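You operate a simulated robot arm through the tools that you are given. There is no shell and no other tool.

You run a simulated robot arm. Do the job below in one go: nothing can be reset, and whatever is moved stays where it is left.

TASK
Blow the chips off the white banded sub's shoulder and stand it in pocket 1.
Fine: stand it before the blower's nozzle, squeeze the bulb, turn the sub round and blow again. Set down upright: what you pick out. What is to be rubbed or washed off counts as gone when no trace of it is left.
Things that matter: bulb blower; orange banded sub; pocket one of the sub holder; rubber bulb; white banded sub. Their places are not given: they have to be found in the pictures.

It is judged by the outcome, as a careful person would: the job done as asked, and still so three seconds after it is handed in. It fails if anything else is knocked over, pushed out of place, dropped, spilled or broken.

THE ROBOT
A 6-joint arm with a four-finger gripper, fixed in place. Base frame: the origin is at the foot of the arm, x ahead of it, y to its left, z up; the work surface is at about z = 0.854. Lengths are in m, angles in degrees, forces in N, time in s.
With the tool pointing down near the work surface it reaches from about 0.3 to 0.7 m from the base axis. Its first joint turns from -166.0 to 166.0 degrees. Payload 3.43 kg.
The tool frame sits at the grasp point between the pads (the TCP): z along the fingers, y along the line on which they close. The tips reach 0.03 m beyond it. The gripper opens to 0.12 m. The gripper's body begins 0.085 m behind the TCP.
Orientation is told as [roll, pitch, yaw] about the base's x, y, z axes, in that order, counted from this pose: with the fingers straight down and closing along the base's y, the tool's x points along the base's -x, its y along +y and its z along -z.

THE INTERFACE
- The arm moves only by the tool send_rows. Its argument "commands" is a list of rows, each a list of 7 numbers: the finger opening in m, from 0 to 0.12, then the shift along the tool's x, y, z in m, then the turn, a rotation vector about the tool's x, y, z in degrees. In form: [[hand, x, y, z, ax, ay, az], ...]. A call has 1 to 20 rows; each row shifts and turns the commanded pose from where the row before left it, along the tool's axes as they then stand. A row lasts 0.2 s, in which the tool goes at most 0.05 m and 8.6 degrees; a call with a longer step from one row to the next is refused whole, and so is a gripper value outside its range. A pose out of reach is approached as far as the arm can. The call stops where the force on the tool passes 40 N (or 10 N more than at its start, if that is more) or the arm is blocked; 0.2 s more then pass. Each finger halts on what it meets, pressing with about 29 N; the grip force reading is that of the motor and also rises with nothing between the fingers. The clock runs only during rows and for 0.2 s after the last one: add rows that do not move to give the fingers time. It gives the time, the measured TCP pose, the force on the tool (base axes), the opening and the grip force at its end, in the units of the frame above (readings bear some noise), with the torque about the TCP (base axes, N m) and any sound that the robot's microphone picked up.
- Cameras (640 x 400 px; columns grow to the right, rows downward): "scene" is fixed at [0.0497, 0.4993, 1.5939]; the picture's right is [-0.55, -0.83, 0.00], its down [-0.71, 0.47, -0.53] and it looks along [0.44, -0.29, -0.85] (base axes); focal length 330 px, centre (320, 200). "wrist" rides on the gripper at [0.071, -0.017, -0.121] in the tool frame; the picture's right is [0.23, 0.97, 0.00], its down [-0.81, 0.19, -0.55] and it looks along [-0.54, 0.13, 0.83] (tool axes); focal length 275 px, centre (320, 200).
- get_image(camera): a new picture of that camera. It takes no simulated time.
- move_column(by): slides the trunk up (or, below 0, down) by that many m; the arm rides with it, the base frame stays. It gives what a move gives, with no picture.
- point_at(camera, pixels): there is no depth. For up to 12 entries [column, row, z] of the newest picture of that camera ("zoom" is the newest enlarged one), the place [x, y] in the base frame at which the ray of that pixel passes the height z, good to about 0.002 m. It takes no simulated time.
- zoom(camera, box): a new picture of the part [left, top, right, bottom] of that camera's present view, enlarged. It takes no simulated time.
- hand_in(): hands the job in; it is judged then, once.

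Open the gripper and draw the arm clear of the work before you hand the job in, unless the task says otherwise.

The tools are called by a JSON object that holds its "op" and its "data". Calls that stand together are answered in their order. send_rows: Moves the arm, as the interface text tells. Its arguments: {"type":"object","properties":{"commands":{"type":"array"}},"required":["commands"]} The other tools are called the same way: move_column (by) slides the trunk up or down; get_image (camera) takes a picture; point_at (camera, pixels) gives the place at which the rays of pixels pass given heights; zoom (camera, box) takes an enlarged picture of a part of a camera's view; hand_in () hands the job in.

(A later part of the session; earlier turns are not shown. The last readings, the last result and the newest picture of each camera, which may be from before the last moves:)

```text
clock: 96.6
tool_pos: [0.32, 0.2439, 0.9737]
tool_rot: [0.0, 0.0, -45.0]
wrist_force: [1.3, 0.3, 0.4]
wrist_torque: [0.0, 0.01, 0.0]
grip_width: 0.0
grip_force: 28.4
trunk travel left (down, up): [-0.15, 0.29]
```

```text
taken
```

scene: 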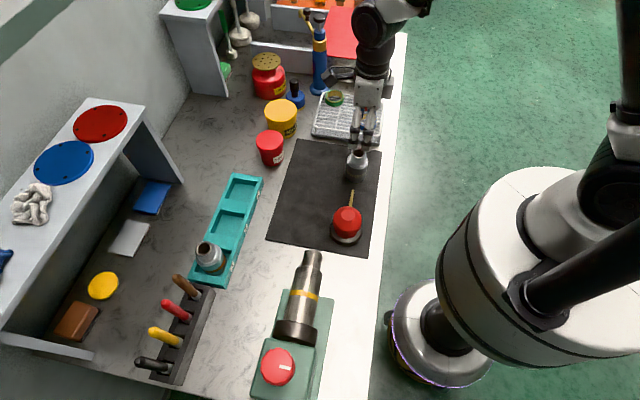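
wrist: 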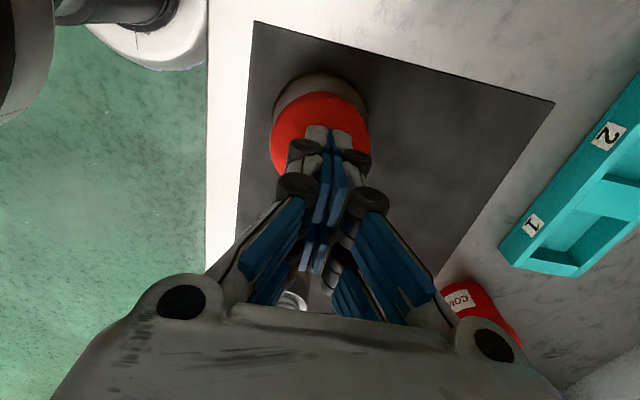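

Centred just above the bulb again. Quick press, then release and rise clear.

{"op": "send_rows", "data": {"commands": [[0, 0, 0, 0.019, 0, 0, 0], [0, 0, 0, 0, 0, 0, 0], [0, 0, 0, 0, 0, 0, 0]]}}

{"op": "send_rows", "data": {"commands": [[0, 0, 0, -0.019, 0, 0, 0], [0, 0, 0, -0.035, 0, 0, 0], [0, 0, 0, -0.035, 0, 0, 0], [0.06, -0.0373, 0.0003, 0, 0, 0, 0], [0.09, -0.0373, 0.0003, 0, 0, 0, 0], [0.12, -0.0373, 0.0003, 0, 0, 0, 0], [0.12, -0.0373, 0.0003, 0, 0, 0, 0], [0.12, -0.0373, 0.0003, 0, 0, 0, 0], [0.12, 0, 0, 0, 0, 0, 0], [0.12, 0, 0, 0.03, 0, 0, 0], [0.12, 0, 0, 0.03, 0, 0, 0], [0.12, 0, 0, 0, 0, 0, 0]]}}

{"op": "zoom", "data": {"camera": "wrist", "box": [260, 80, 380, 170]}}

{"op": "zoom", "data": {"camera": "scene", "box": [342, 140, 372, 170]}}

{"op": "get_image", "data": {"camera": "scene"}}

```text
clock: 97.4
tool_pos: [0.3199, 0.2437, 0.9553]
tool_rot: [0.1, 0.0, -45.0]
wrist_force: [-2.8, -3.3, 21.3]
wrist_torque: [-0.08, 0.06, 0.01]
grip_width: 0.0062
grip_force: 28.4
trunk travel left (down, up): [-0.15, 0.29]
```

```text
clock: 100.0
tool_pos: [0.452, 0.1127, 0.9833]
tool_rot: [0.0, 0.0, -45.1]
wrist_force: [-0.3, 0.1, -1.2]
wrist_torque: [0.04, -0.03, -0.03]
grip_width: 0.12
grip_force: 0.1
trunk travel left (down, up): [-0.15, 0.29]
```

```text
4.44 times, centred on (320, 125) of wrist
```

zoom: 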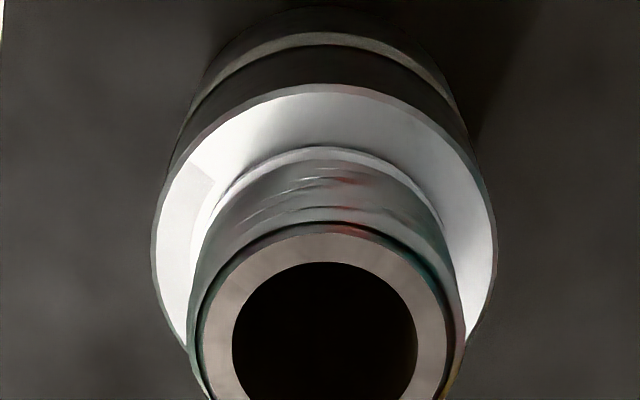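

```text
13.33 times, centred on (357, 155) of scene
```

zoom: 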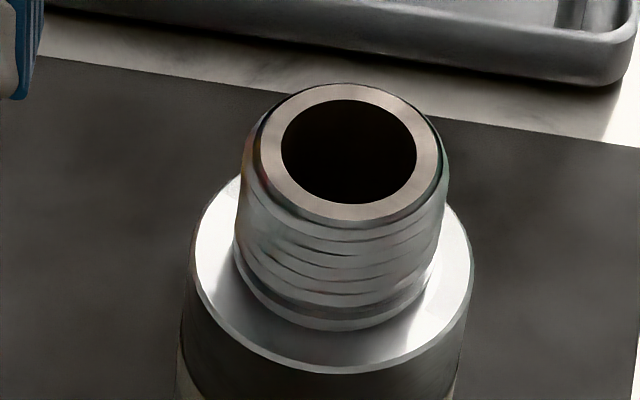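

```text
taken
```

scene: 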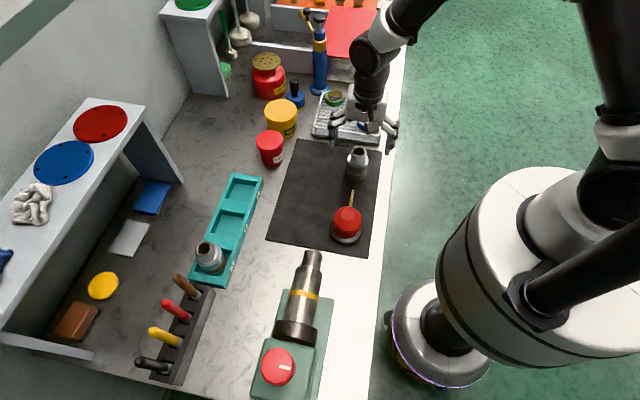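

This third puff made the nozzle-facing sector visibly whiter and smoother than before, with an edge to a greyer, grainier part at the left flank (190,170). So one puff only thins the chips, and each side needs several. I go back to the bulb for a series of presses.

{"op": "send_rows", "data": {"commands": [[0.12, 0, 0, -0.03, 0, 0, 0], [0.12, 0, 0, -0.03, 0, 0, 0], [0.06, 0.0373, -0.0003, 0, 0, 0, 0], [0.03, 0.0373, -0.0003, 0, 0, 0, 0], [0, 0.0373, -0.0003, 0, 0, 0, 0], [0, 0.0373, -0.0003, 0, 0, 0, 0], [0, 0.0373, -0.0003, 0, 0, 0, 0], [0, 0, 0, 0, 0, 0, 0], [0, 0, 0, 0, 0, 0, 0], [0, 0, 0, 0.035, 0, 0, 0], [0, 0, 0, 0.035, 0, 0, 0], [0, 0, 0, 0, 0, 0, 0], [0, 0, 0, 0, 0, 0, 0]]}}

{"op": "send_rows", "data": {"commands": [[0, 0, 0, 0.019, 0, 0, 0], [0, 0, 0, 0, 0, 0, 0], [0, 0, 0, -0.019, 0, 0, 0], [0, 0, 0, 0, 0, 0, 0], [0, 0, 0, 0, 0, 0, 0], [0, 0, 0, 0.019, 0, 0, 0], [0, 0, 0, 0, 0, 0, 0], [0, 0, 0, -0.019, 0, 0, 0], [0, 0, 0, 0, 0, 0, 0], [0, 0, 0, 0, 0, 0, 0], [0, 0, 0, 0.019, 0, 0, 0], [0, 0, 0, 0, 0, 0, 0], [0, 0, 0, -0.019, 0, 0, 0], [0, 0, 0, 0, 0, 0, 0]]}}

{"op": "zoom", "data": {"camera": "scene", "box": [300, 130, 400, 250]}}

```text
clock: 102.8
tool_pos: [0.3204, 0.2449, 0.9723]
tool_rot: [-0.1, -0.1, -45.0]
wrist_force: [-0.4, 0.2, 0.0]
wrist_torque: [-0.01, 0.02, 0.0]
grip_width: 0.0
grip_force: 28.8
trunk travel left (down, up): [-0.15, 0.29]
```

```text
clock: 105.8
tool_pos: [0.3199, 0.2442, 0.9725]
tool_rot: [0.0, -0.1, -45.0]
wrist_force: [0.0, -0.6, -0.7]
wrist_torque: [0.02, 0.02, -0.05]
grip_width: 0.0001
grip_force: 28.6
trunk travel left (down, up): [-0.15, 0.29]
```

```text
3.33 times, centred on (350, 190) of scene
```

zoom: 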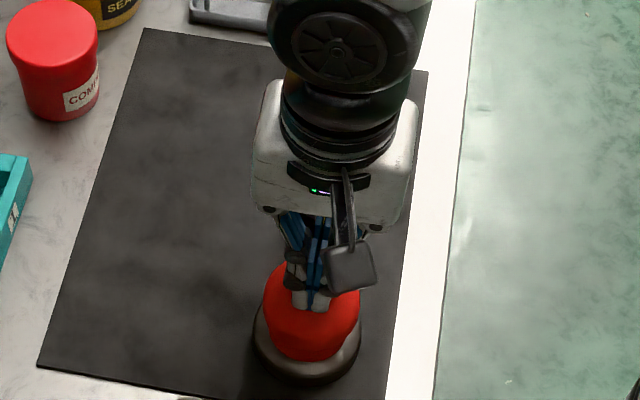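

Three presses done, with the bulb still in place. I return over the sub and look at the shoulder from the same pose.

{"op": "send_rows", "data": {"commands": [[0, 0, 0, -0.035, 0, 0, 0], [0, 0, 0, -0.035, 0, 0, 0], [0.06, -0.0373, 0.0003, 0, 0, 0, 0], [0.09, -0.0373, 0.0003, 0, 0, 0, 0], [0.12, -0.0373, 0.0003, 0, 0, 0, 0], [0.12, -0.0373, 0.0003, 0, 0, 0, 0], [0.12, -0.0373, 0.0003, 0, 0, 0, 0], [0.12, 0, 0, 0, 0, 0, 0], [0.12, 0, 0, 0.03, 0, 0, 0], [0.12, 0, 0, 0.03, 0, 0, 0], [0.12, 0, 0, 0, 0, 0, 0]]}}

{"op": "zoom", "data": {"camera": "wrist", "box": [260, 80, 380, 170]}}

{"op": "zoom", "data": {"camera": "wrist", "box": [270, 105, 315, 145]}}

{"op": "zoom", "data": {"camera": "wrist", "box": [325, 105, 370, 145]}}

{"op": "zoom", "data": {"camera": "scene", "box": [342, 140, 372, 170]}}

```text
clock: 108.2
tool_pos: [0.4536, 0.1138, 0.9819]
tool_rot: [0.0, 0.0, -44.9]
wrist_force: [-0.1, 0.3, 0.1]
wrist_torque: [0.02, 0.03, 0.03]
grip_width: 0.1198
grip_force: 0.0
trunk travel left (down, up): [-0.15, 0.29]
```

```text
4.44 times, centred on (320, 125) of wrist
```

zoom: 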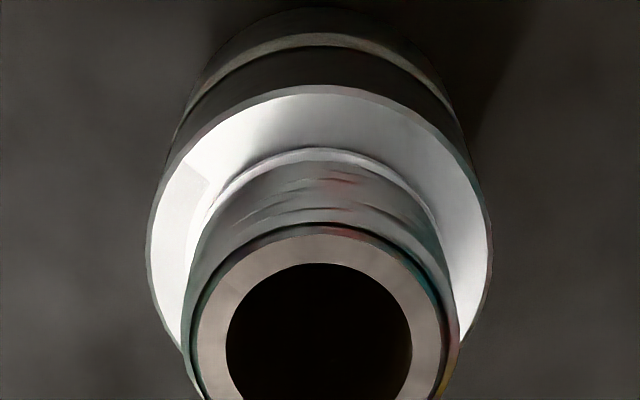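

```text
10.00 times, centred on (292, 125) of wrist
```

zoom: 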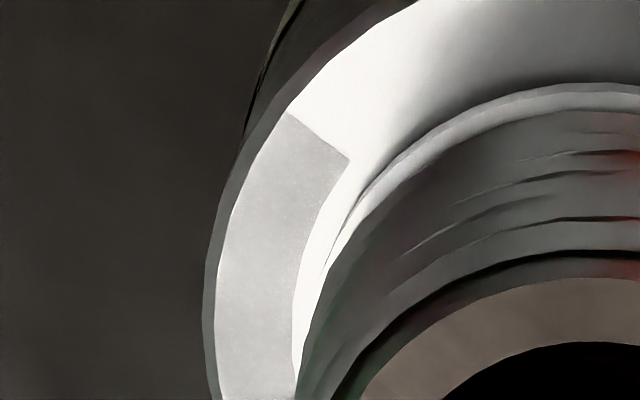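

```text
10.00 times, centred on (348, 125) of wrist
```

zoom: 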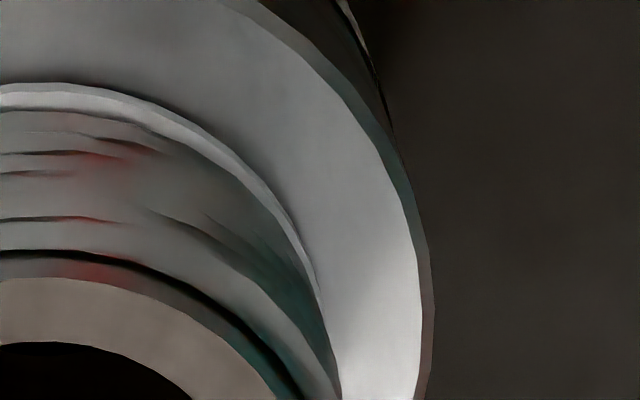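

```text
13.33 times, centred on (357, 155) of scene
```

zoom: 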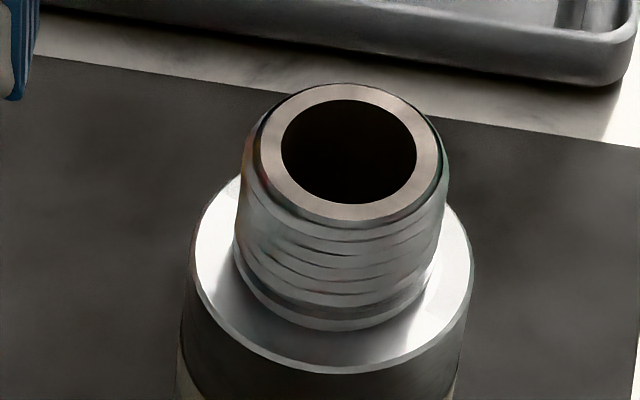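

Now it's clear: a chip layer with a sharp end remains on the left flank from about zoom (320,130) on, while the nozzle-facing part is smooth bare metal. So chips are left on the far side. I check how the sub sits relative to the nozzle line before turning it.

{"op": "get_image", "data": {"camera": "wrist"}}

{"op": "point_at", "data": {"camera": "wrist", "pixels": [[320.2, 134.9, 0.921], [320.2, 134.9, 0.915]]}}

{"op": "get_image", "data": {"camera": "scene"}}

{"op": "point_at", "data": {"camera": "scene", "pixels": [[359.5, 151.8, 0.949], [357.8, 160, 0.921], [352.5, 190.2, 0.895], [350.5, 204, 0.88]]}}

```text
taken
```

wrist: 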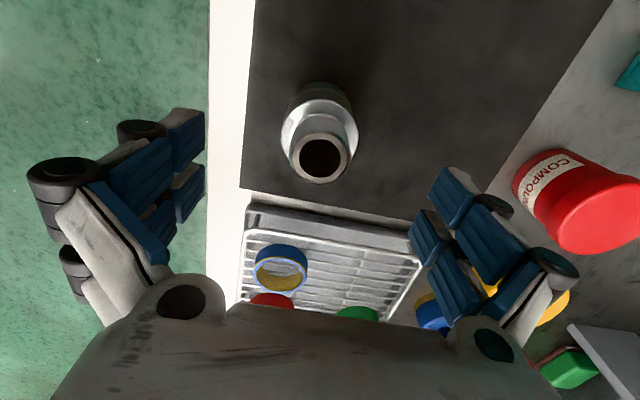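

```text
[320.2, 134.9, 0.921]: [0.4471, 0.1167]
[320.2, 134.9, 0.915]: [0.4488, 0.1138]
```

```text
taken
```

scene: 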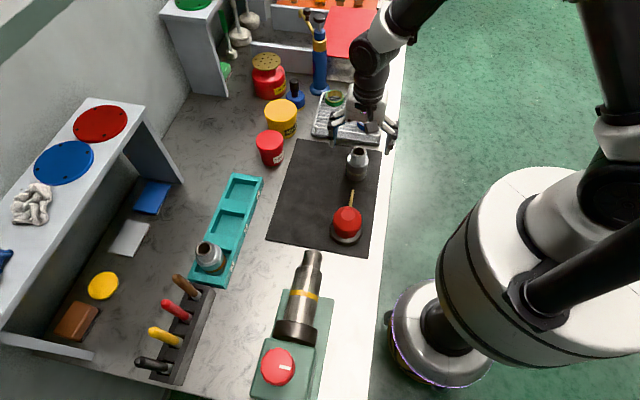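

```text
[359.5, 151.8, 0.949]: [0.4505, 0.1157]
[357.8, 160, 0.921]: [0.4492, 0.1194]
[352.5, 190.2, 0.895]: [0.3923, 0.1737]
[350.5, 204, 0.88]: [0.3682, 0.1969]
```

The sub is within 1–2 mm of the nozzle line, about 82 mm from the tip. I'll turn it 120° so the remaining chips face the nozzle and set it about 2 cm further out for wider cover. First I rise a bit, re-centre 3 mm, and turn the open gripper to yaw 75.

{"op": "send_rows", "data": {"commands": [[0.12, 0, 0, -0.03, 0, 0, 0], [0.1, 0.003, 0, 0, 0, 0, 0], [0.09, 0, 0, 0, 0, 0, -7.5], [0.09, 0, 0, 0, 0, 0, -7.5], [0.09, 0, 0, 0, 0, 0, -7.5], [0.09, 0, 0, 0, 0, 0, -7.5], [0.09, 0, 0, 0, 0, 0, -7.5], [0.09, 0, 0, 0, 0, 0, -7.5], [0.09, 0, 0, 0, 0, 0, -7.5], [0.09, 0, 0, 0, 0, 0, -7.5], [0.09, 0, 0, 0, 0, 0, -7.5], [0.09, 0, 0, 0, 0, 0, -7.5], [0.09, 0, 0, 0, 0, 0, -7.5], [0.09, 0, 0, 0, 0, 0, -7.5], [0.09, 0, 0, 0, 0, 0, -7.5], [0.09, 0, 0, 0, 0, 0, -7.5], [0.09, 0, 0, 0, 0, 0, -7.5], [0.09, 0, 0, 0, 0, 0, -7.5], [0.09, 0, 0, 0, 0, 0, 0]]}}

{"op": "get_image", "data": {"camera": "wrist"}}

{"op": "zoom", "data": {"camera": "wrist", "box": [250, 70, 390, 170]}}

```text
clock: 112.2
tool_pos: [0.4507, 0.1162, 1.0123]
tool_rot: [0.0, -0.1, 75.0]
wrist_force: [1.4, -0.6, 0.0]
wrist_torque: [-0.01, 0.02, 0.03]
grip_width: 0.0902
grip_force: 0.0
trunk travel left (down, up): [-0.15, 0.29]
```

```text
taken
```

wrist: 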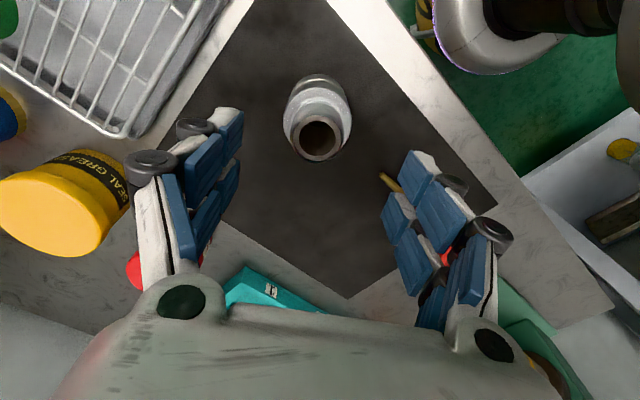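

```text
4.00 times, centred on (320, 120) of wrist
```

zoom: 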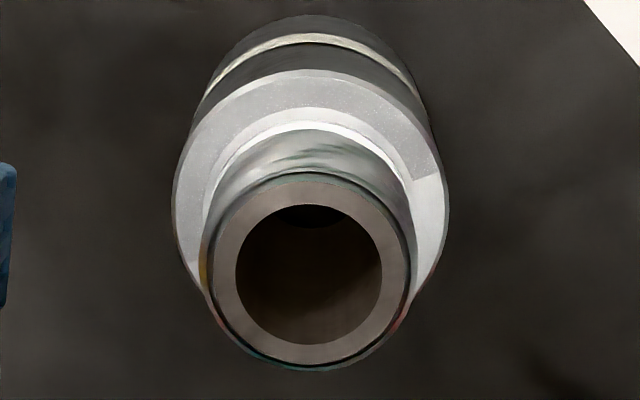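

Now the chip layer is easy to see: grainy on the top and left of this view, ending at about (425,175). The nozzle is well clear of the fingers. I lower, grip, and lift.

{"op": "send_rows", "data": {"commands": [[0.09, 0, 0, 0.03, 0, 0, 0], [0.09, 0, 0, 0.03, 0, 0, 0], [0.09, 0, 0, 0.02, 0, 0, 0], [0.09, 0, 0, 0.003, 0, 0, 0], [0.075, 0, 0, 0, 0, 0, 0], [0.065, 0, 0, 0, 0, 0, 0], [0.058, 0, 0, 0, 0, 0, 0], [0.05, 0, 0, 0, 0, 0, 0], [0.045, 0, 0, 0, 0, 0, 0], [0.045, 0, 0, 0, 0, 0, 0], [0.045, 0, 0, -0.01, 0, 0, 0], [0.045, 0, 0, -0.02, 0, 0, 0], [0.045, 0, 0, 0, 0, 0, 0]]}}

```text
clock: 115.0
tool_pos: [0.4505, 0.1154, 0.9595]
tool_rot: [-0.1, -0.1, 75.1]
wrist_force: [0.4, -1.1, -3.4]
wrist_torque: [0.0, 0.02, 0.01]
grip_width: 0.0546
grip_force: 29.1
trunk travel left (down, up): [-0.15, 0.29]
```

The sub is held. I turn it 120° to yaw -45, then move it 17 mm outward along the nozzle line.

{"op": "send_rows", "data": {"commands": [[0.045, 0, 0, 0, 0, 0, 7.5], [0.045, 0, 0, 0, 0, 0, 7.5], [0.045, 0, 0, 0, 0, 0, 7.5], [0.045, 0, 0, 0, 0, 0, 7.5], [0.045, 0, 0, 0, 0, 0, 7.5], [0.045, 0, 0, 0, 0, 0, 7.5], [0.045, 0, 0, 0, 0, 0, 7.5], [0.045, 0, 0, 0, 0, 0, 7.5], [0.045, 0, 0, 0, 0, 0, 7.5], [0.045, 0, 0, 0, 0, 0, 7.5], [0.045, 0, 0, 0, 0, 0, 7.5], [0.045, 0, 0, 0, 0, 0, 7.5], [0.045, 0, 0, 0, 0, 0, 7.5], [0.045, 0, 0, 0, 0, 0, 7.5], [0.045, 0, 0, 0, 0, 0, 7.5], [0.045, 0, 0, 0, 0, 0, 7.5], [0.045, -0.017, 0, 0, 0, 0, 0], [0.045, 0, 0, 0, 0, 0, 0], [0.045, 0, 0, 0, 0, 0, 0]]}}

{"op": "send_rows", "data": {"commands": [[0.045, 0, 0, 0.015, 0, 0, 0], [0.045, 0, 0, 0.01, 0, 0, 0], [0.045, 0, 0, 0.003, 0, 0, 0], [0.045, 0, 0, 0.001, 0, 0, 0], [0.045, 0, 0, 0, 0, 0, 0]]}}

```text
clock: 119.0
tool_pos: [0.4638, 0.103, 0.9599]
tool_rot: [0.1, 0.0, -45.0]
wrist_force: [0.8, 0.2, -2.6]
wrist_torque: [0.02, -0.03, -0.03]
grip_width: 0.0546
grip_force: 29.2
trunk travel left (down, up): [-0.15, 0.29]
```

```text
clock: 120.2
tool_pos: [0.462, 0.1026, 0.9309]
tool_rot: [0.0, -0.1, -45.0]
wrist_force: [-0.6, -0.5, 0.9]
wrist_torque: [0.05, -0.02, 0.03]
grip_width: 0.0544
grip_force: 28.8
trunk travel left (down, up): [-0.15, 0.29]
```

The foot touches (+0.9 N). I release, rise, go over the bulb and get ready to press.

{"op": "send_rows", "data": {"commands": [[0.055, 0, 0, 0, 0, 0, 0], [0.065, 0, 0, 0, 0, 0, 0], [0.085, 0, 0, 0, 0, 0, 0], [0.085, 0, 0, 0, 0, 0, 0], [0.09, 0, 0, -0.02, 0, 0, 0], [0.1, 0, 0, -0.04, 0, 0, 0], [0.1, 0, 0, -0.05, 0, 0, 0], [0.1, 0, 0, 0, 0, 0, 0]]}}

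{"op": "zoom", "data": {"camera": "scene", "box": [345, 135, 375, 165]}}

{"op": "zoom", "data": {"camera": "wrist", "box": [250, 50, 400, 150]}}

{"op": "send_rows", "data": {"commands": [[0.06, 0.0401, -0.0003, 0, 0, 0, 0], [0.03, 0.0401, -0.0003, 0, 0, 0, 0], [0, 0.0401, -0.0003, 0, 0, 0, 0], [0, 0.0401, -0.0003, 0, 0, 0, 0], [0, 0.0401, -0.0003, 0, 0, 0, 0], [0, 0, 0, 0, 0, 0, 0], [0, 0, 0, 0, 0, 0, 0], [0, 0, 0, 0.035, 0, 0, 0], [0, 0, 0, 0.033, 0, 0, 0], [0, 0, 0, 0, 0, 0, 0], [0, 0, 0, 0, 0, 0, 0]]}}

```text
clock: 122.0
tool_pos: [0.4637, 0.1046, 1.0408]
tool_rot: [0.2, -0.1, -45.0]
wrist_force: [-0.2, 0.1, 0.2]
wrist_torque: [0.0, 0.0, 0.02]
grip_width: 0.0998
grip_force: 0.0
trunk travel left (down, up): [-0.15, 0.29]
```

```text
13.33 times, centred on (360, 150) of scene
```

zoom: 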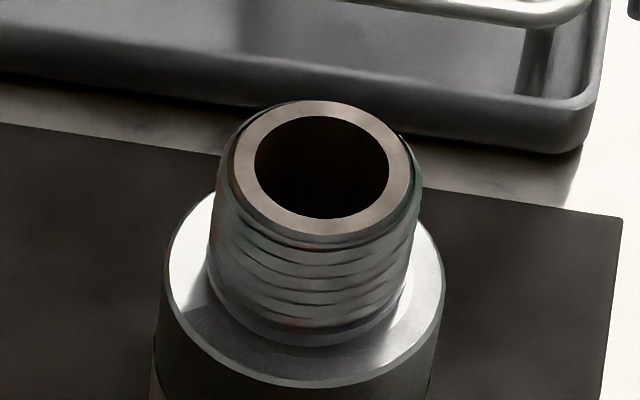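

```text
4.00 times, centred on (325, 100) of wrist
```

zoom: 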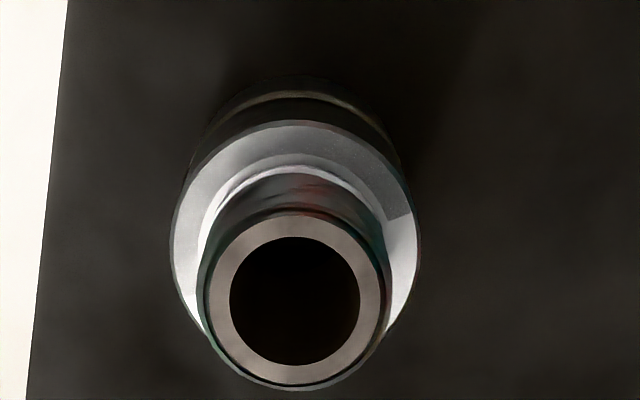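

```text
clock: 124.4
tool_pos: [0.3193, 0.2455, 0.9725]
tool_rot: [-0.1, -0.1, -45.0]
wrist_force: [0.5, -0.1, 0.2]
wrist_torque: [0.04, -0.01, 0.03]
grip_width: 0.0
grip_force: 29.1
trunk travel left (down, up): [-0.15, 0.29]
```

The chips now face the nozzle (layer edge at right, zoom 390,215). I give three quick presses in a row.

{"op": "send_rows", "data": {"commands": [[0, 0, 0, 0.019, 0, 0, 0], [0, 0, 0, 0, 0, 0, 0], [0, 0, 0, -0.019, 0, 0, 0], [0, 0, 0, 0, 0, 0, 0], [0, 0, 0, 0, 0, 0, 0], [0, 0, 0, 0.019, 0, 0, 0], [0, 0, 0, 0, 0, 0, 0], [0, 0, 0, -0.019, 0, 0, 0], [0, 0, 0, 0, 0, 0, 0], [0, 0, 0, 0, 0, 0, 0], [0, 0, 0, 0.019, 0, 0, 0], [0, 0, 0, 0, 0, 0, 0], [0, 0, 0, -0.019, 0, 0, 0], [0, 0, 0, 0, 0, 0, 0]]}}

{"op": "send_rows", "data": {"commands": [[0, 0, 0, -0.035, 0, 0, 0], [0, 0, 0, -0.033, 0, 0, 0], [0.06, -0.0401, 0.0003, 0, 0, 0, 0], [0.09, -0.0401, 0.0003, 0, 0, 0, 0], [0.1, -0.0401, 0.0003, 0, 0, 0, 0], [0.1, -0.0401, 0.0003, 0, 0, 0, 0], [0.1, -0.0401, 0.0003, 0, 0, 0, 0], [0.1, 0, 0, 0, 0, 0, 0]]}}

{"op": "zoom", "data": {"camera": "wrist", "box": [250, 50, 400, 150]}}

{"op": "zoom", "data": {"camera": "scene", "box": [345, 135, 375, 165]}}

```text
clock: 127.4
tool_pos: [0.3218, 0.2453, 0.9725]
tool_rot: [0.1, 0.1, -45.0]
wrist_force: [0.7, -0.3, 0.7]
wrist_torque: [-0.03, 0.02, -0.01]
grip_width: 0.0001
grip_force: 29.1
trunk travel left (down, up): [-0.15, 0.29]
```

```text
clock: 129.2
tool_pos: [0.4626, 0.1027, 1.041]
tool_rot: [0.0, 0.0, -45.0]
wrist_force: [-0.1, 0.9, 0.0]
wrist_torque: [-0.03, 0.0, 0.0]
grip_width: 0.0966
grip_force: 0.1
trunk travel left (down, up): [-0.15, 0.29]
```

```text
4.00 times, centred on (325, 100) of wrist
```

zoom: 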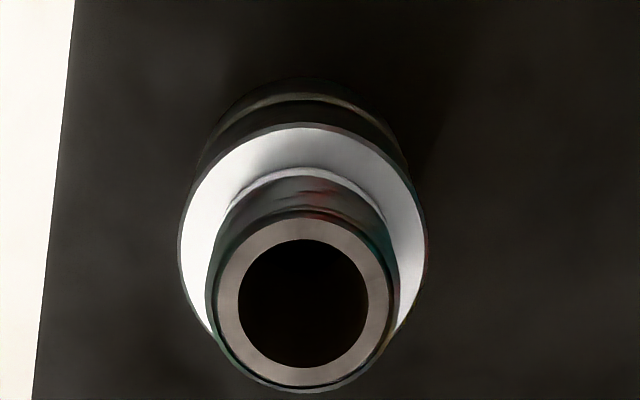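

```text
13.33 times, centred on (360, 150) of scene
```

zoom: 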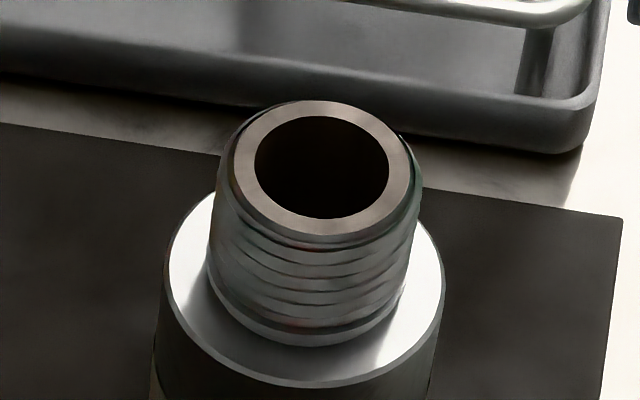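

From the nozzle side the whole visible shoulder is now smooth bare metal. I turn the empty gripper round to look at the far side of the shoulder.

{"op": "send_rows", "data": {"commands": [[0.1, 0, 0, 0, 0, 0, -7.5], [0.1, 0, 0, 0, 0, 0, -7.5], [0.1, 0, 0, 0, 0, 0, -7.5], [0.1, 0, 0, 0, 0, 0, -7.5], [0.1, 0, 0, 0, 0, 0, -7.5], [0.1, 0, 0, 0, 0, 0, -7.5], [0.1, 0, 0, 0, 0, 0, -7.5], [0.1, 0, 0, 0, 0, 0, -7.5], [0.1, 0, 0, 0, 0, 0, -7.5], [0.1, 0, 0, 0, 0, 0, -7.5], [0.1, 0, 0, 0, 0, 0, -7.5], [0.1, 0, 0, 0, 0, 0, -7.5], [0.1, 0, 0, 0, 0, 0, 0]]}}

{"op": "zoom", "data": {"camera": "wrist", "box": [250, 50, 400, 150]}}

{"op": "send_rows", "data": {"commands": [[0.1, 0, 0, 0, 0, 0, -7.5], [0.1, 0, 0, 0, 0, 0, -7.5], [0.1, 0, 0, 0, 0, 0, -7.5], [0.1, 0, 0, 0, 0, 0, -7.5], [0.1, 0, 0, 0, 0, 0, -7.5], [0.1, 0, 0, 0, 0, 0, -7.5], [0.1, 0, 0, 0, 0, 0, -7.5], [0.1, 0, 0, 0, 0, 0, -7.5], [0.1, 0, 0, 0, 0, 0, 0]]}}

{"op": "zoom", "data": {"camera": "wrist", "box": [250, 50, 400, 150]}}

```text
clock: 132.0
tool_pos: [0.4623, 0.1033, 1.0416]
tool_rot: [-0.1, -0.1, 45.1]
wrist_force: [-0.4, 0.5, 0.0]
wrist_torque: [0.0, -0.02, 0.01]
grip_width: 0.1
grip_force: 0.1
trunk travel left (down, up): [-0.15, 0.29]
```

```text
4.00 times, centred on (325, 100) of wrist
```

zoom: 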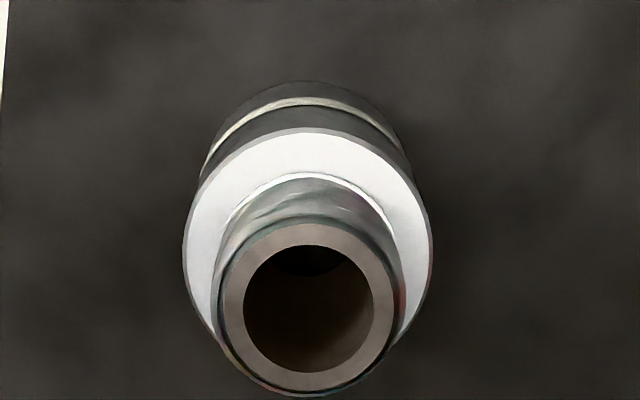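

```text
clock: 134.0
tool_pos: [0.4631, 0.1041, 1.0405]
tool_rot: [0.1, 0.0, 105.1]
wrist_force: [0.0, 0.2, -0.2]
wrist_torque: [0.02, -0.01, 0.0]
grip_width: 0.1002
grip_force: 0.1
trunk travel left (down, up): [-0.15, 0.29]
```

```text
4.00 times, centred on (325, 100) of wrist
```

zoom: 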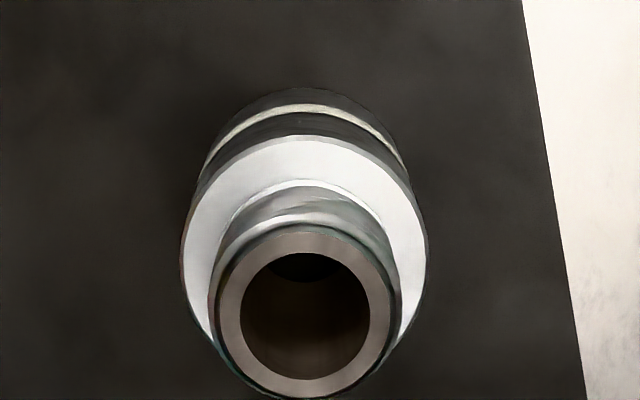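

Both of these views show the shoulder white and smooth, with no grain. I turn on to see the remaining +x and +w sides.

{"op": "send_rows", "data": {"commands": [[0.1, 0, 0, 0, 0, 0, -7.5], [0.1, 0, 0, 0, 0, 0, -7.5], [0.1, 0, 0, 0, 0, 0, -7.5], [0.1, 0, 0, 0, 0, 0, -7.5], [0.1, 0, 0, 0, 0, 0, -7.5], [0.1, 0, 0, 0, 0, 0, -7.5], [0.1, 0, 0, 0, 0, 0, -7.5], [0.1, 0, 0, 0, 0, 0, -7.5], [0.1, 0, 0, 0, 0, 0, 0]]}}

{"op": "zoom", "data": {"camera": "wrist", "box": [250, 50, 400, 150]}}

{"op": "zoom", "data": {"camera": "wrist", "box": [280, 70, 370, 130]}}

```text
clock: 136.0
tool_pos: [0.4633, 0.1037, 1.0406]
tool_rot: [0.0, -0.1, 165.0]
wrist_force: [0.0, 0.1, -0.3]
wrist_torque: [-0.02, 0.03, 0.02]
grip_width: 0.1001
grip_force: 0.1
trunk travel left (down, up): [-0.15, 0.29]
```

```text
4.00 times, centred on (325, 100) of wrist
```

zoom: 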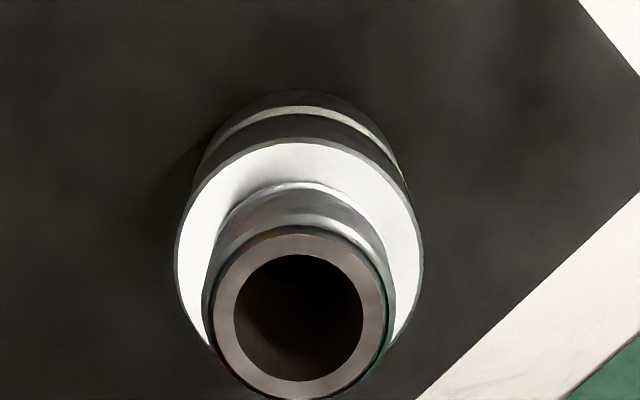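

```text
6.67 times, centred on (325, 100) of wrist
```

zoom: 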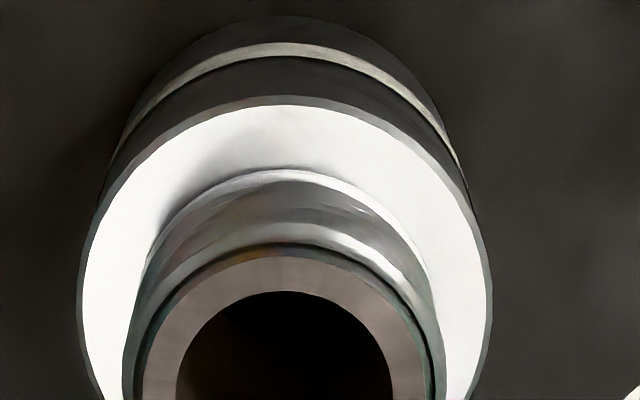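

Every side of the shoulder now shows smooth, white bare metal with no grain or layer edge, so the chips are gone. I turn to yaw 135 (fingers across the holder), lower and grip the sub slightly higher than before.

{"op": "send_rows", "data": {"commands": [[0.1, 0, 0, 0, 0, 0, 7.5], [0.1, 0, 0, 0, 0, 0, 7.5], [0.1, 0, 0, 0, 0, 0, 7.5], [0.1, 0, 0, 0, 0, 0, 7.5], [0.1, 0, 0, 0.035, 0, 0, 0], [0.1, 0, 0, 0.035, 0, 0, 0], [0.1, 0, 0, 0.027, 0, 0, 0], [0.1, 0, 0, 0.01, 0, 0, 0], [0.09, 0, 0, 0, 0, 0, 0], [0.075, 0, 0, 0, 0, 0, 0], [0.065, 0, 0, 0, 0, 0, 0], [0.058, 0, 0, 0, 0, 0, 0], [0.05, 0, 0, 0, 0, 0, 0], [0.045, 0, 0, 0, 0, 0, 0], [0.045, 0, 0, 0, 0, 0, 0]]}}

{"op": "get_image", "data": {"camera": "wrist"}}

{"op": "point_at", "data": {"camera": "scene", "pixels": [[270, 160, 0.856], [270, 135, 0.93], [281, 130, 0.856]]}}

```text
clock: 139.2
tool_pos: [0.4628, 0.1028, 0.9341]
tool_rot: [0.0, 0.0, 135.0]
wrist_force: [-2.1, -0.8, -0.3]
wrist_torque: [-0.05, 0.05, -0.02]
grip_width: 0.0545
grip_force: 28.9
trunk travel left (down, up): [-0.15, 0.29]
```

```text
taken
```

wrist: 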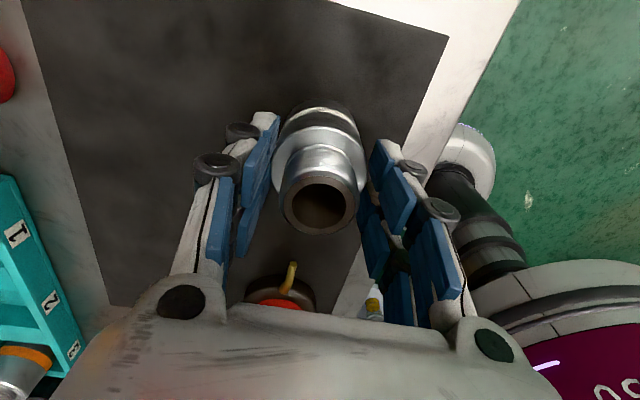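

```text
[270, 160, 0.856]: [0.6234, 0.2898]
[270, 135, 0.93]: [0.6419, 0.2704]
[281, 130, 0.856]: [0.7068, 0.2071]
```

The sub is gripped (0.0545 m, 29 N), and the red pot at about (0.63,0.28) is well off the path. I lift 12 cm and carry it to above pocket 1 at (0.554,0.4127).

{"op": "send_rows", "data": {"commands": [[0.045, 0, 0, -0.01, 0, 0, 0], [0.045, 0, 0, -0.02, 0, 0, 0], [0.045, 0, 0, -0.03, 0, 0, 0], [0.045, 0, 0, -0.03, 0, 0, 0], [0.045, 0, 0, -0.03, 0, 0, 0], [0.045, -0.0193, -0.0353, 0, 0, 0, 0], [0.045, -0.0193, -0.0353, 0, 0, 0, 0], [0.045, -0.0193, -0.0353, 0, 0, 0, 0], [0.045, -0.0193, -0.0353, 0, 0, 0, 0], [0.045, -0.0193, -0.0353, 0, 0, 0, 0], [0.045, -0.0193, -0.0353, 0, 0, 0, 0], [0.045, -0.0193, -0.0353, 0, 0, 0, 0], [0.045, -0.0193, -0.0353, 0, 0, 0, 0], [0.045, 0, 0, 0, 0, 0, 0], [0.045, 0, 0, 0, 0, 0, 0]]}}

{"op": "get_image", "data": {"camera": "wrist"}}

{"op": "get_image", "data": {"camera": "scene"}}

{"op": "zoom", "data": {"camera": "scene", "box": [190, 120, 310, 230]}}

```text
clock: 142.4
tool_pos: [0.5534, 0.4124, 1.0541]
tool_rot: [0.1, 0.0, 135.0]
wrist_force: [0.6, -0.5, -1.6]
wrist_torque: [0.0, 0.01, 0.02]
grip_width: 0.0547
grip_force: 28.7
trunk travel left (down, up): [-0.15, 0.29]
```

```text
taken
```

wrist: 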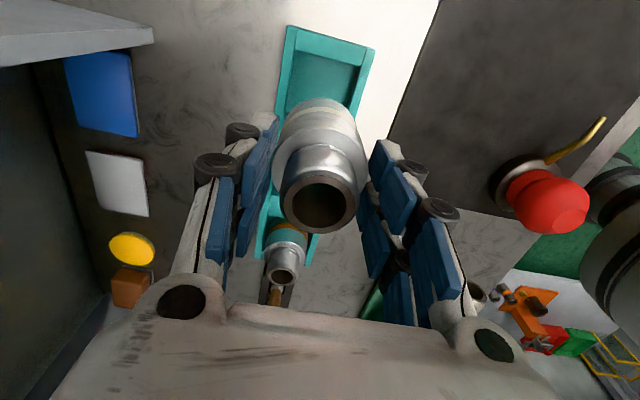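

```text
taken
```

scene: 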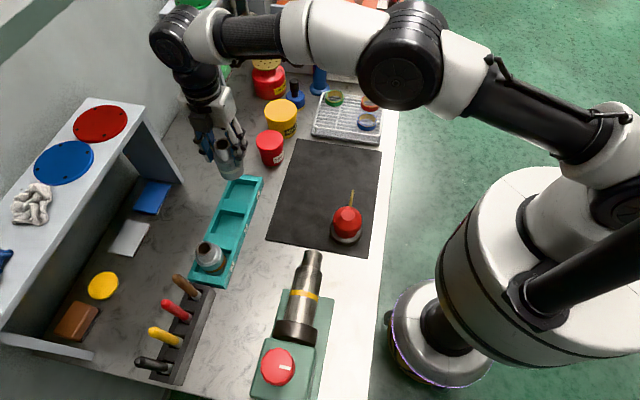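

```text
3.64 times, centred on (250, 175) of scene
```

zoom: 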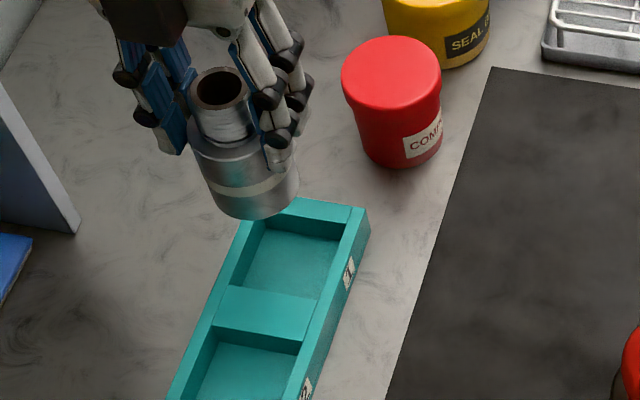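

The sub hangs over pocket 1. I lower it to just above the holder's rim and check the alignment before it enters.

{"op": "send_rows", "data": {"commands": [[0.045, 0, 0, 0.03, 0, 0, 0], [0.045, 0, 0, 0.03, 0, 0, 0], [0.045, 0, 0, 0.014, 0, 0, 0], [0.045, 0, 0, 0, 0, 0, 0]]}}

{"op": "zoom", "data": {"camera": "scene", "box": [205, 140, 285, 210]}}

{"op": "get_image", "data": {"camera": "wrist"}}

{"op": "zoom", "data": {"camera": "wrist", "box": [240, 20, 420, 150]}}

```text
clock: 143.4
tool_pos: [0.554, 0.4126, 0.9801]
tool_rot: [0.1, 0.0, 135.1]
wrist_force: [-0.2, -0.3, -2.2]
wrist_torque: [-0.02, -0.01, 0.0]
grip_width: 0.0544
grip_force: 29.3
trunk travel left (down, up): [-0.15, 0.29]
```

```text
5.71 times, centred on (245, 175) of scene
```

zoom: 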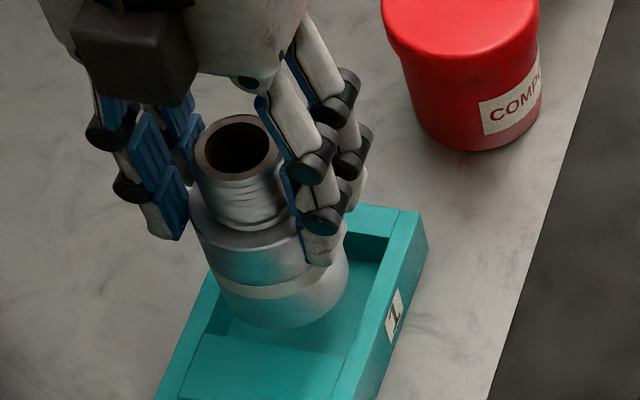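

```text
taken
```

wrist: 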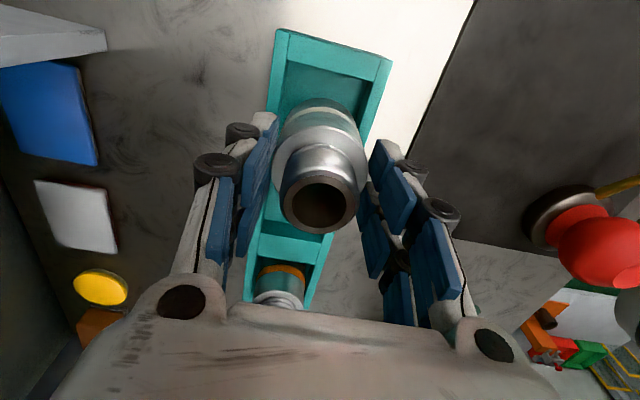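

```text
3.08 times, centred on (330, 85) of wrist
```

zoom: 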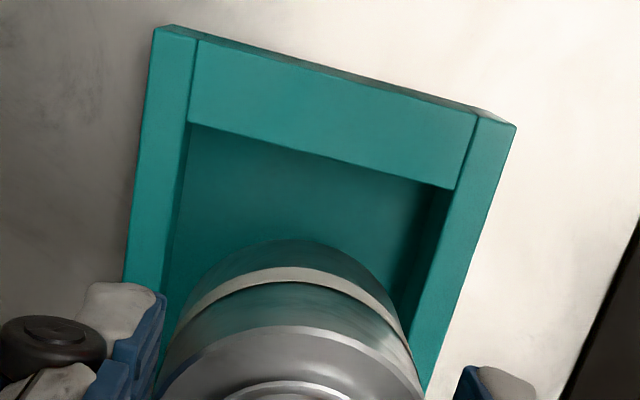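

The sub's foot sits squarely between the pocket walls in both views. I lower slowly into the pocket, watching the force.

{"op": "send_rows", "data": {"commands": [[0.045, 0, 0, 0.005, 0, 0, 0], [0.045, 0, 0, 0.005, 0, 0, 0], [0.045, 0, 0, 0.005, 0, 0, 0], [0.045, 0, 0, 0.005, 0, 0, 0], [0.045, 0, 0, 0, 0, 0, 0]]}}

{"op": "zoom", "data": {"camera": "scene", "box": [205, 140, 285, 210]}}

{"op": "zoom", "data": {"camera": "wrist", "box": [240, 20, 420, 150]}}

```text
clock: 144.6
tool_pos: [0.5547, 0.4137, 0.9592]
tool_rot: [0.0, 0.0, 135.0]
wrist_force: [-0.3, -0.1, 0.2]
wrist_torque: [0.08, 0.0, 0.01]
grip_width: 0.0546
grip_force: 28.6
trunk travel left (down, up): [-0.15, 0.29]
```

```text
5.71 times, centred on (245, 175) of scene
```

zoom: 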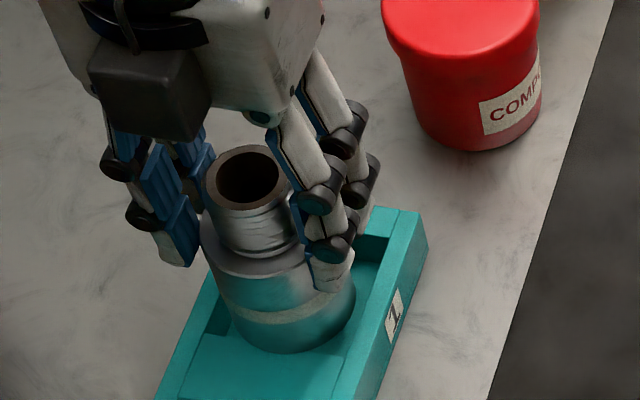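

```text
3.08 times, centred on (330, 85) of wrist
```

zoom: 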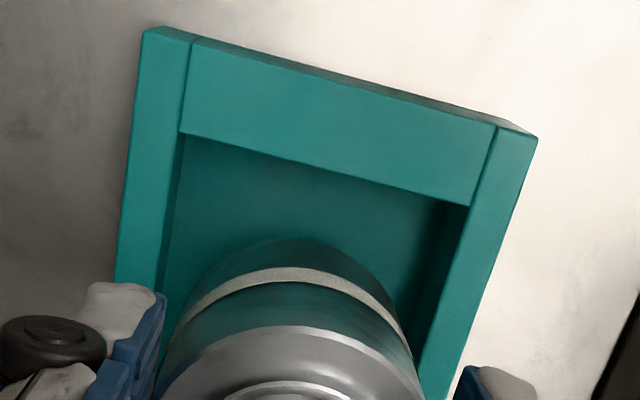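

The load reading shifted by about 2 N at z 0.959, so the foot may be touching a wall lightly. I check where the foot's far edge (323.5,98) and the end wall's inner edge (331.6,75.3) lie.

{"op": "get_image", "data": {"camera": "wrist"}}

{"op": "point_at", "data": {"camera": "wrist", "pixels": [[331.6, 75.3, 0.893], [323.5, 98, 0.8826], [284.5, 63.9, 0.893], [378.7, 86.6, 0.893], [281, 105, 0.893], [370, 113, 0.893]]}}

{"op": "zoom", "data": {"camera": "scene", "box": [220, 180, 265, 210]}}

```text
taken
```

wrist: 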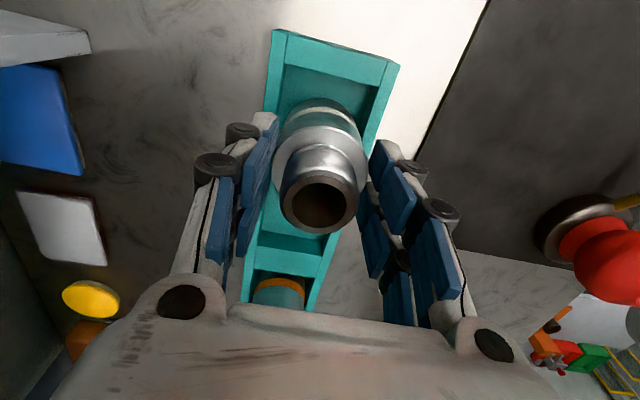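

```text
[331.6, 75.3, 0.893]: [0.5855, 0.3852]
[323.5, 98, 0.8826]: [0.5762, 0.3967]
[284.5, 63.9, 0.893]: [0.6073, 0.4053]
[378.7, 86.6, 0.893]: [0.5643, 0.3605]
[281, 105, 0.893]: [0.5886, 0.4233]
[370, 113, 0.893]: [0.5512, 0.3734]
```

```text
13.33 times, centred on (242, 195) of scene
```

zoom: 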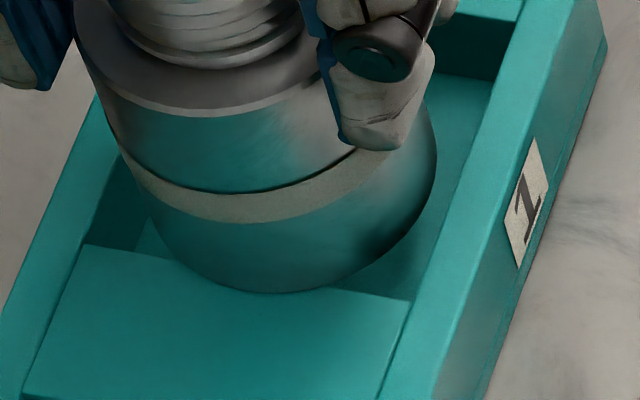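

The picture shows the foot resting on the divider, so I was about 8–9 mm short. Comparing rays from both sides gives holder top ≈ 0.880 (not 0.893) and pocket 1's centre about 8.5 mm further along. I raise 12 mm, shift 8.5 mm toward the end wall, and check again.

{"op": "send_rows", "data": {"commands": [[0.045, 0, 0, -0.006, 0, 0, 0], [0.045, 0, 0, -0.006, 0, 0, 0], [0.045, 0.004, 0, 0, 0, 0, 0], [0.045, 0.0045, 0, 0, 0, 0, 0], [0.045, 0, 0, 0, 0, 0, 0], [0.045, 0, 0, 0, 0, 0, 0]]}}

{"op": "zoom", "data": {"camera": "scene", "box": [210, 165, 280, 215]}}

{"op": "get_image", "data": {"camera": "wrist"}}

{"op": "zoom", "data": {"camera": "wrist", "box": [240, 20, 420, 150]}}

```text
clock: 146.0
tool_pos: [0.5598, 0.4057, 0.9713]
tool_rot: [0.0, 0.1, 135.0]
wrist_force: [-0.2, -0.2, -2.1]
wrist_torque: [-0.02, -0.04, 0.03]
grip_width: 0.0541
grip_force: 29.4
trunk travel left (down, up): [-0.15, 0.29]
```

```text
8.00 times, centred on (245, 190) of scene
```

zoom: 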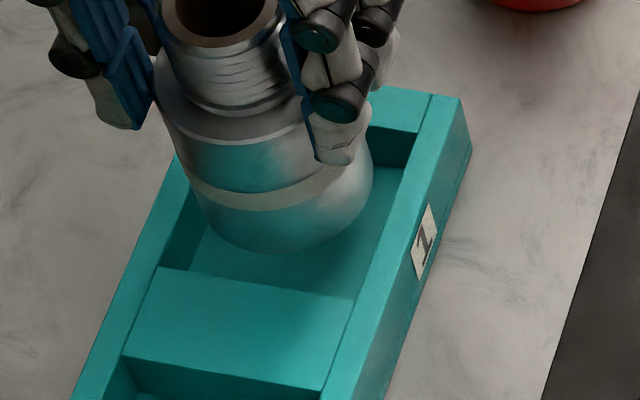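

```text
taken
```

wrist: 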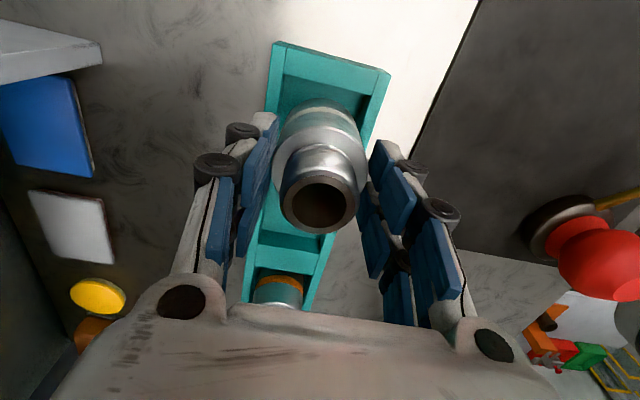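

```text
3.08 times, centred on (330, 85) of wrist
```

zoom: 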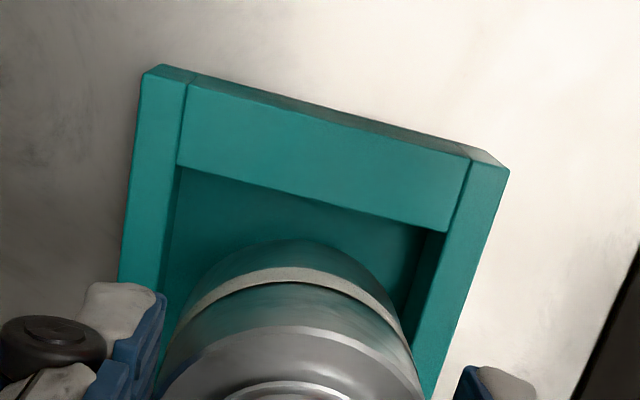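

The foot now shows a gap to the divider in the scene view. I check the end-wall gap by rays at the proper heights.

{"op": "point_at", "data": {"camera": "wrist", "pixels": [[328.4, 84, 0.88], [323.5, 98, 0.893], [284, 73.5, 0.88], [372.5, 95.5, 0.88], [282, 108, 0.88], [367.5, 115, 0.88]]}}

{"op": "get_image", "data": {"camera": "scene"}}

{"op": "point_at", "data": {"camera": "scene", "pixels": [[239.4, 196.5, 0.893], [239.4, 200.9, 0.88], [225, 198.6, 0.88], [249, 202.4, 0.88]]}}

```text
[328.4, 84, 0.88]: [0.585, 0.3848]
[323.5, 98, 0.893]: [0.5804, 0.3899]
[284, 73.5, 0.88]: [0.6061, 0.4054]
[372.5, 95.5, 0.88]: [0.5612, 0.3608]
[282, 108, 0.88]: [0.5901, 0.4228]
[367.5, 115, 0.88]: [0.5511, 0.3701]
```

```text
taken
```

scene: 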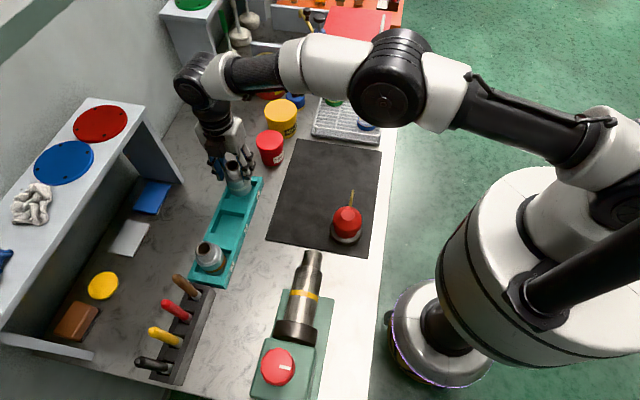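

```text
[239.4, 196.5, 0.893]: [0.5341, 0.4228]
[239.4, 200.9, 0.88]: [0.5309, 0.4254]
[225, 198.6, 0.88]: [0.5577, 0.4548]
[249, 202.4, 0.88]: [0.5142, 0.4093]
```

The gaps are now about 7 mm at the end wall and 4.5 mm at the divider, centred sideways. I nudge 1 mm more and lower slowly.

{"op": "send_rows", "data": {"commands": [[0.045, 0.001, 0, 0, 0, 0, 0], [0.045, 0, 0, 0.005, 0, 0, 0], [0.045, 0, 0, 0.005, 0, 0, 0], [0.045, 0, 0, 0.005, 0, 0, 0], [0.045, 0, 0, 0.005, 0, 0, 0], [0.045, 0, 0, 0.004, 0, 0, 0], [0.045, 0, 0, 0, 0, 0, 0]]}}

{"op": "zoom", "data": {"camera": "scene", "box": [210, 165, 280, 215]}}

```text
clock: 147.6
tool_pos: [0.5605, 0.4056, 0.9482]
tool_rot: [0.0, 0.1, 135.0]
wrist_force: [0.4, -1.1, -3.4]
wrist_torque: [0.03, 0.0, -0.03]
grip_width: 0.0547
grip_force: 29.1
trunk travel left (down, up): [-0.15, 0.29]
```

```text
8.00 times, centred on (245, 190) of scene
```

zoom: 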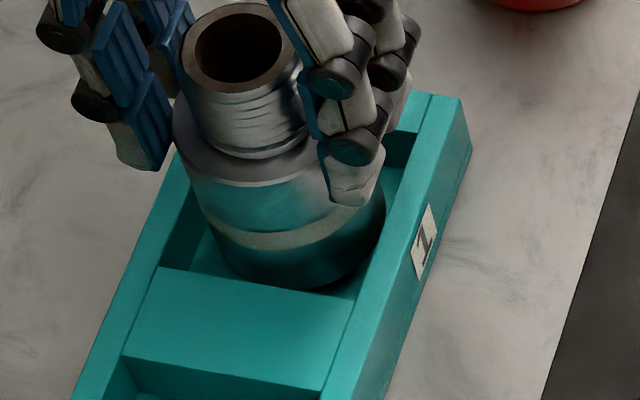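

The foot is now inside the pocket, hidden by the divider's edge, and hangs freely (−3.4 N). I keep lowering toward the floor at about z 0.936.

{"op": "send_rows", "data": {"commands": [[0.045, 0, 0, 0.004, 0, 0, 0], [0.045, 0, 0, 0.004, 0, 0, 0], [0.045, 0, 0, 0.002, 0, 0, 0], [0.045, 0, 0, 0, 0, 0, 0]]}}

```text
clock: 148.6
tool_pos: [0.561, 0.4063, 0.9386]
tool_rot: [0.0, -0.1, 135.0]
wrist_force: [-0.3, -0.1, -2.4]
wrist_torque: [0.0, 0.02, 0.04]
grip_width: 0.0544
grip_force: 29.0
trunk travel left (down, up): [-0.15, 0.29]
```

Still free at z 0.9386. I go on in 1 mm steps.

{"op": "send_rows", "data": {"commands": [[0.045, 0, 0, 0.001, 0, 0, 0], [0.045, 0, 0, 0.001, 0, 0, 0], [0.045, 0, 0, 0, 0, 0, 0]]}}

{"op": "send_rows", "data": {"commands": [[0.045, 0, 0, 0.001, 0, 0, 0], [0.045, 0, 0, 0, 0, 0, 0]]}}

```text
clock: 149.4
tool_pos: [0.5603, 0.4064, 0.9363]
tool_rot: [0.0, 0.0, 134.9]
wrist_force: [0.7, -0.3, 0.9]
wrist_torque: [0.03, 0.02, 0.0]
grip_width: 0.0546
grip_force: 29.3
trunk travel left (down, up): [-0.15, 0.29]
```

```text
clock: 150.0
tool_pos: [0.5605, 0.4067, 0.9364]
tool_rot: [-0.1, 0.0, 135.0]
wrist_force: [0.7, -1.2, 8.3]
wrist_torque: [0.03, 0.16, 0.01]
grip_width: 0.0543
grip_force: 29.0
trunk travel left (down, up): [-0.15, 0.29]
```

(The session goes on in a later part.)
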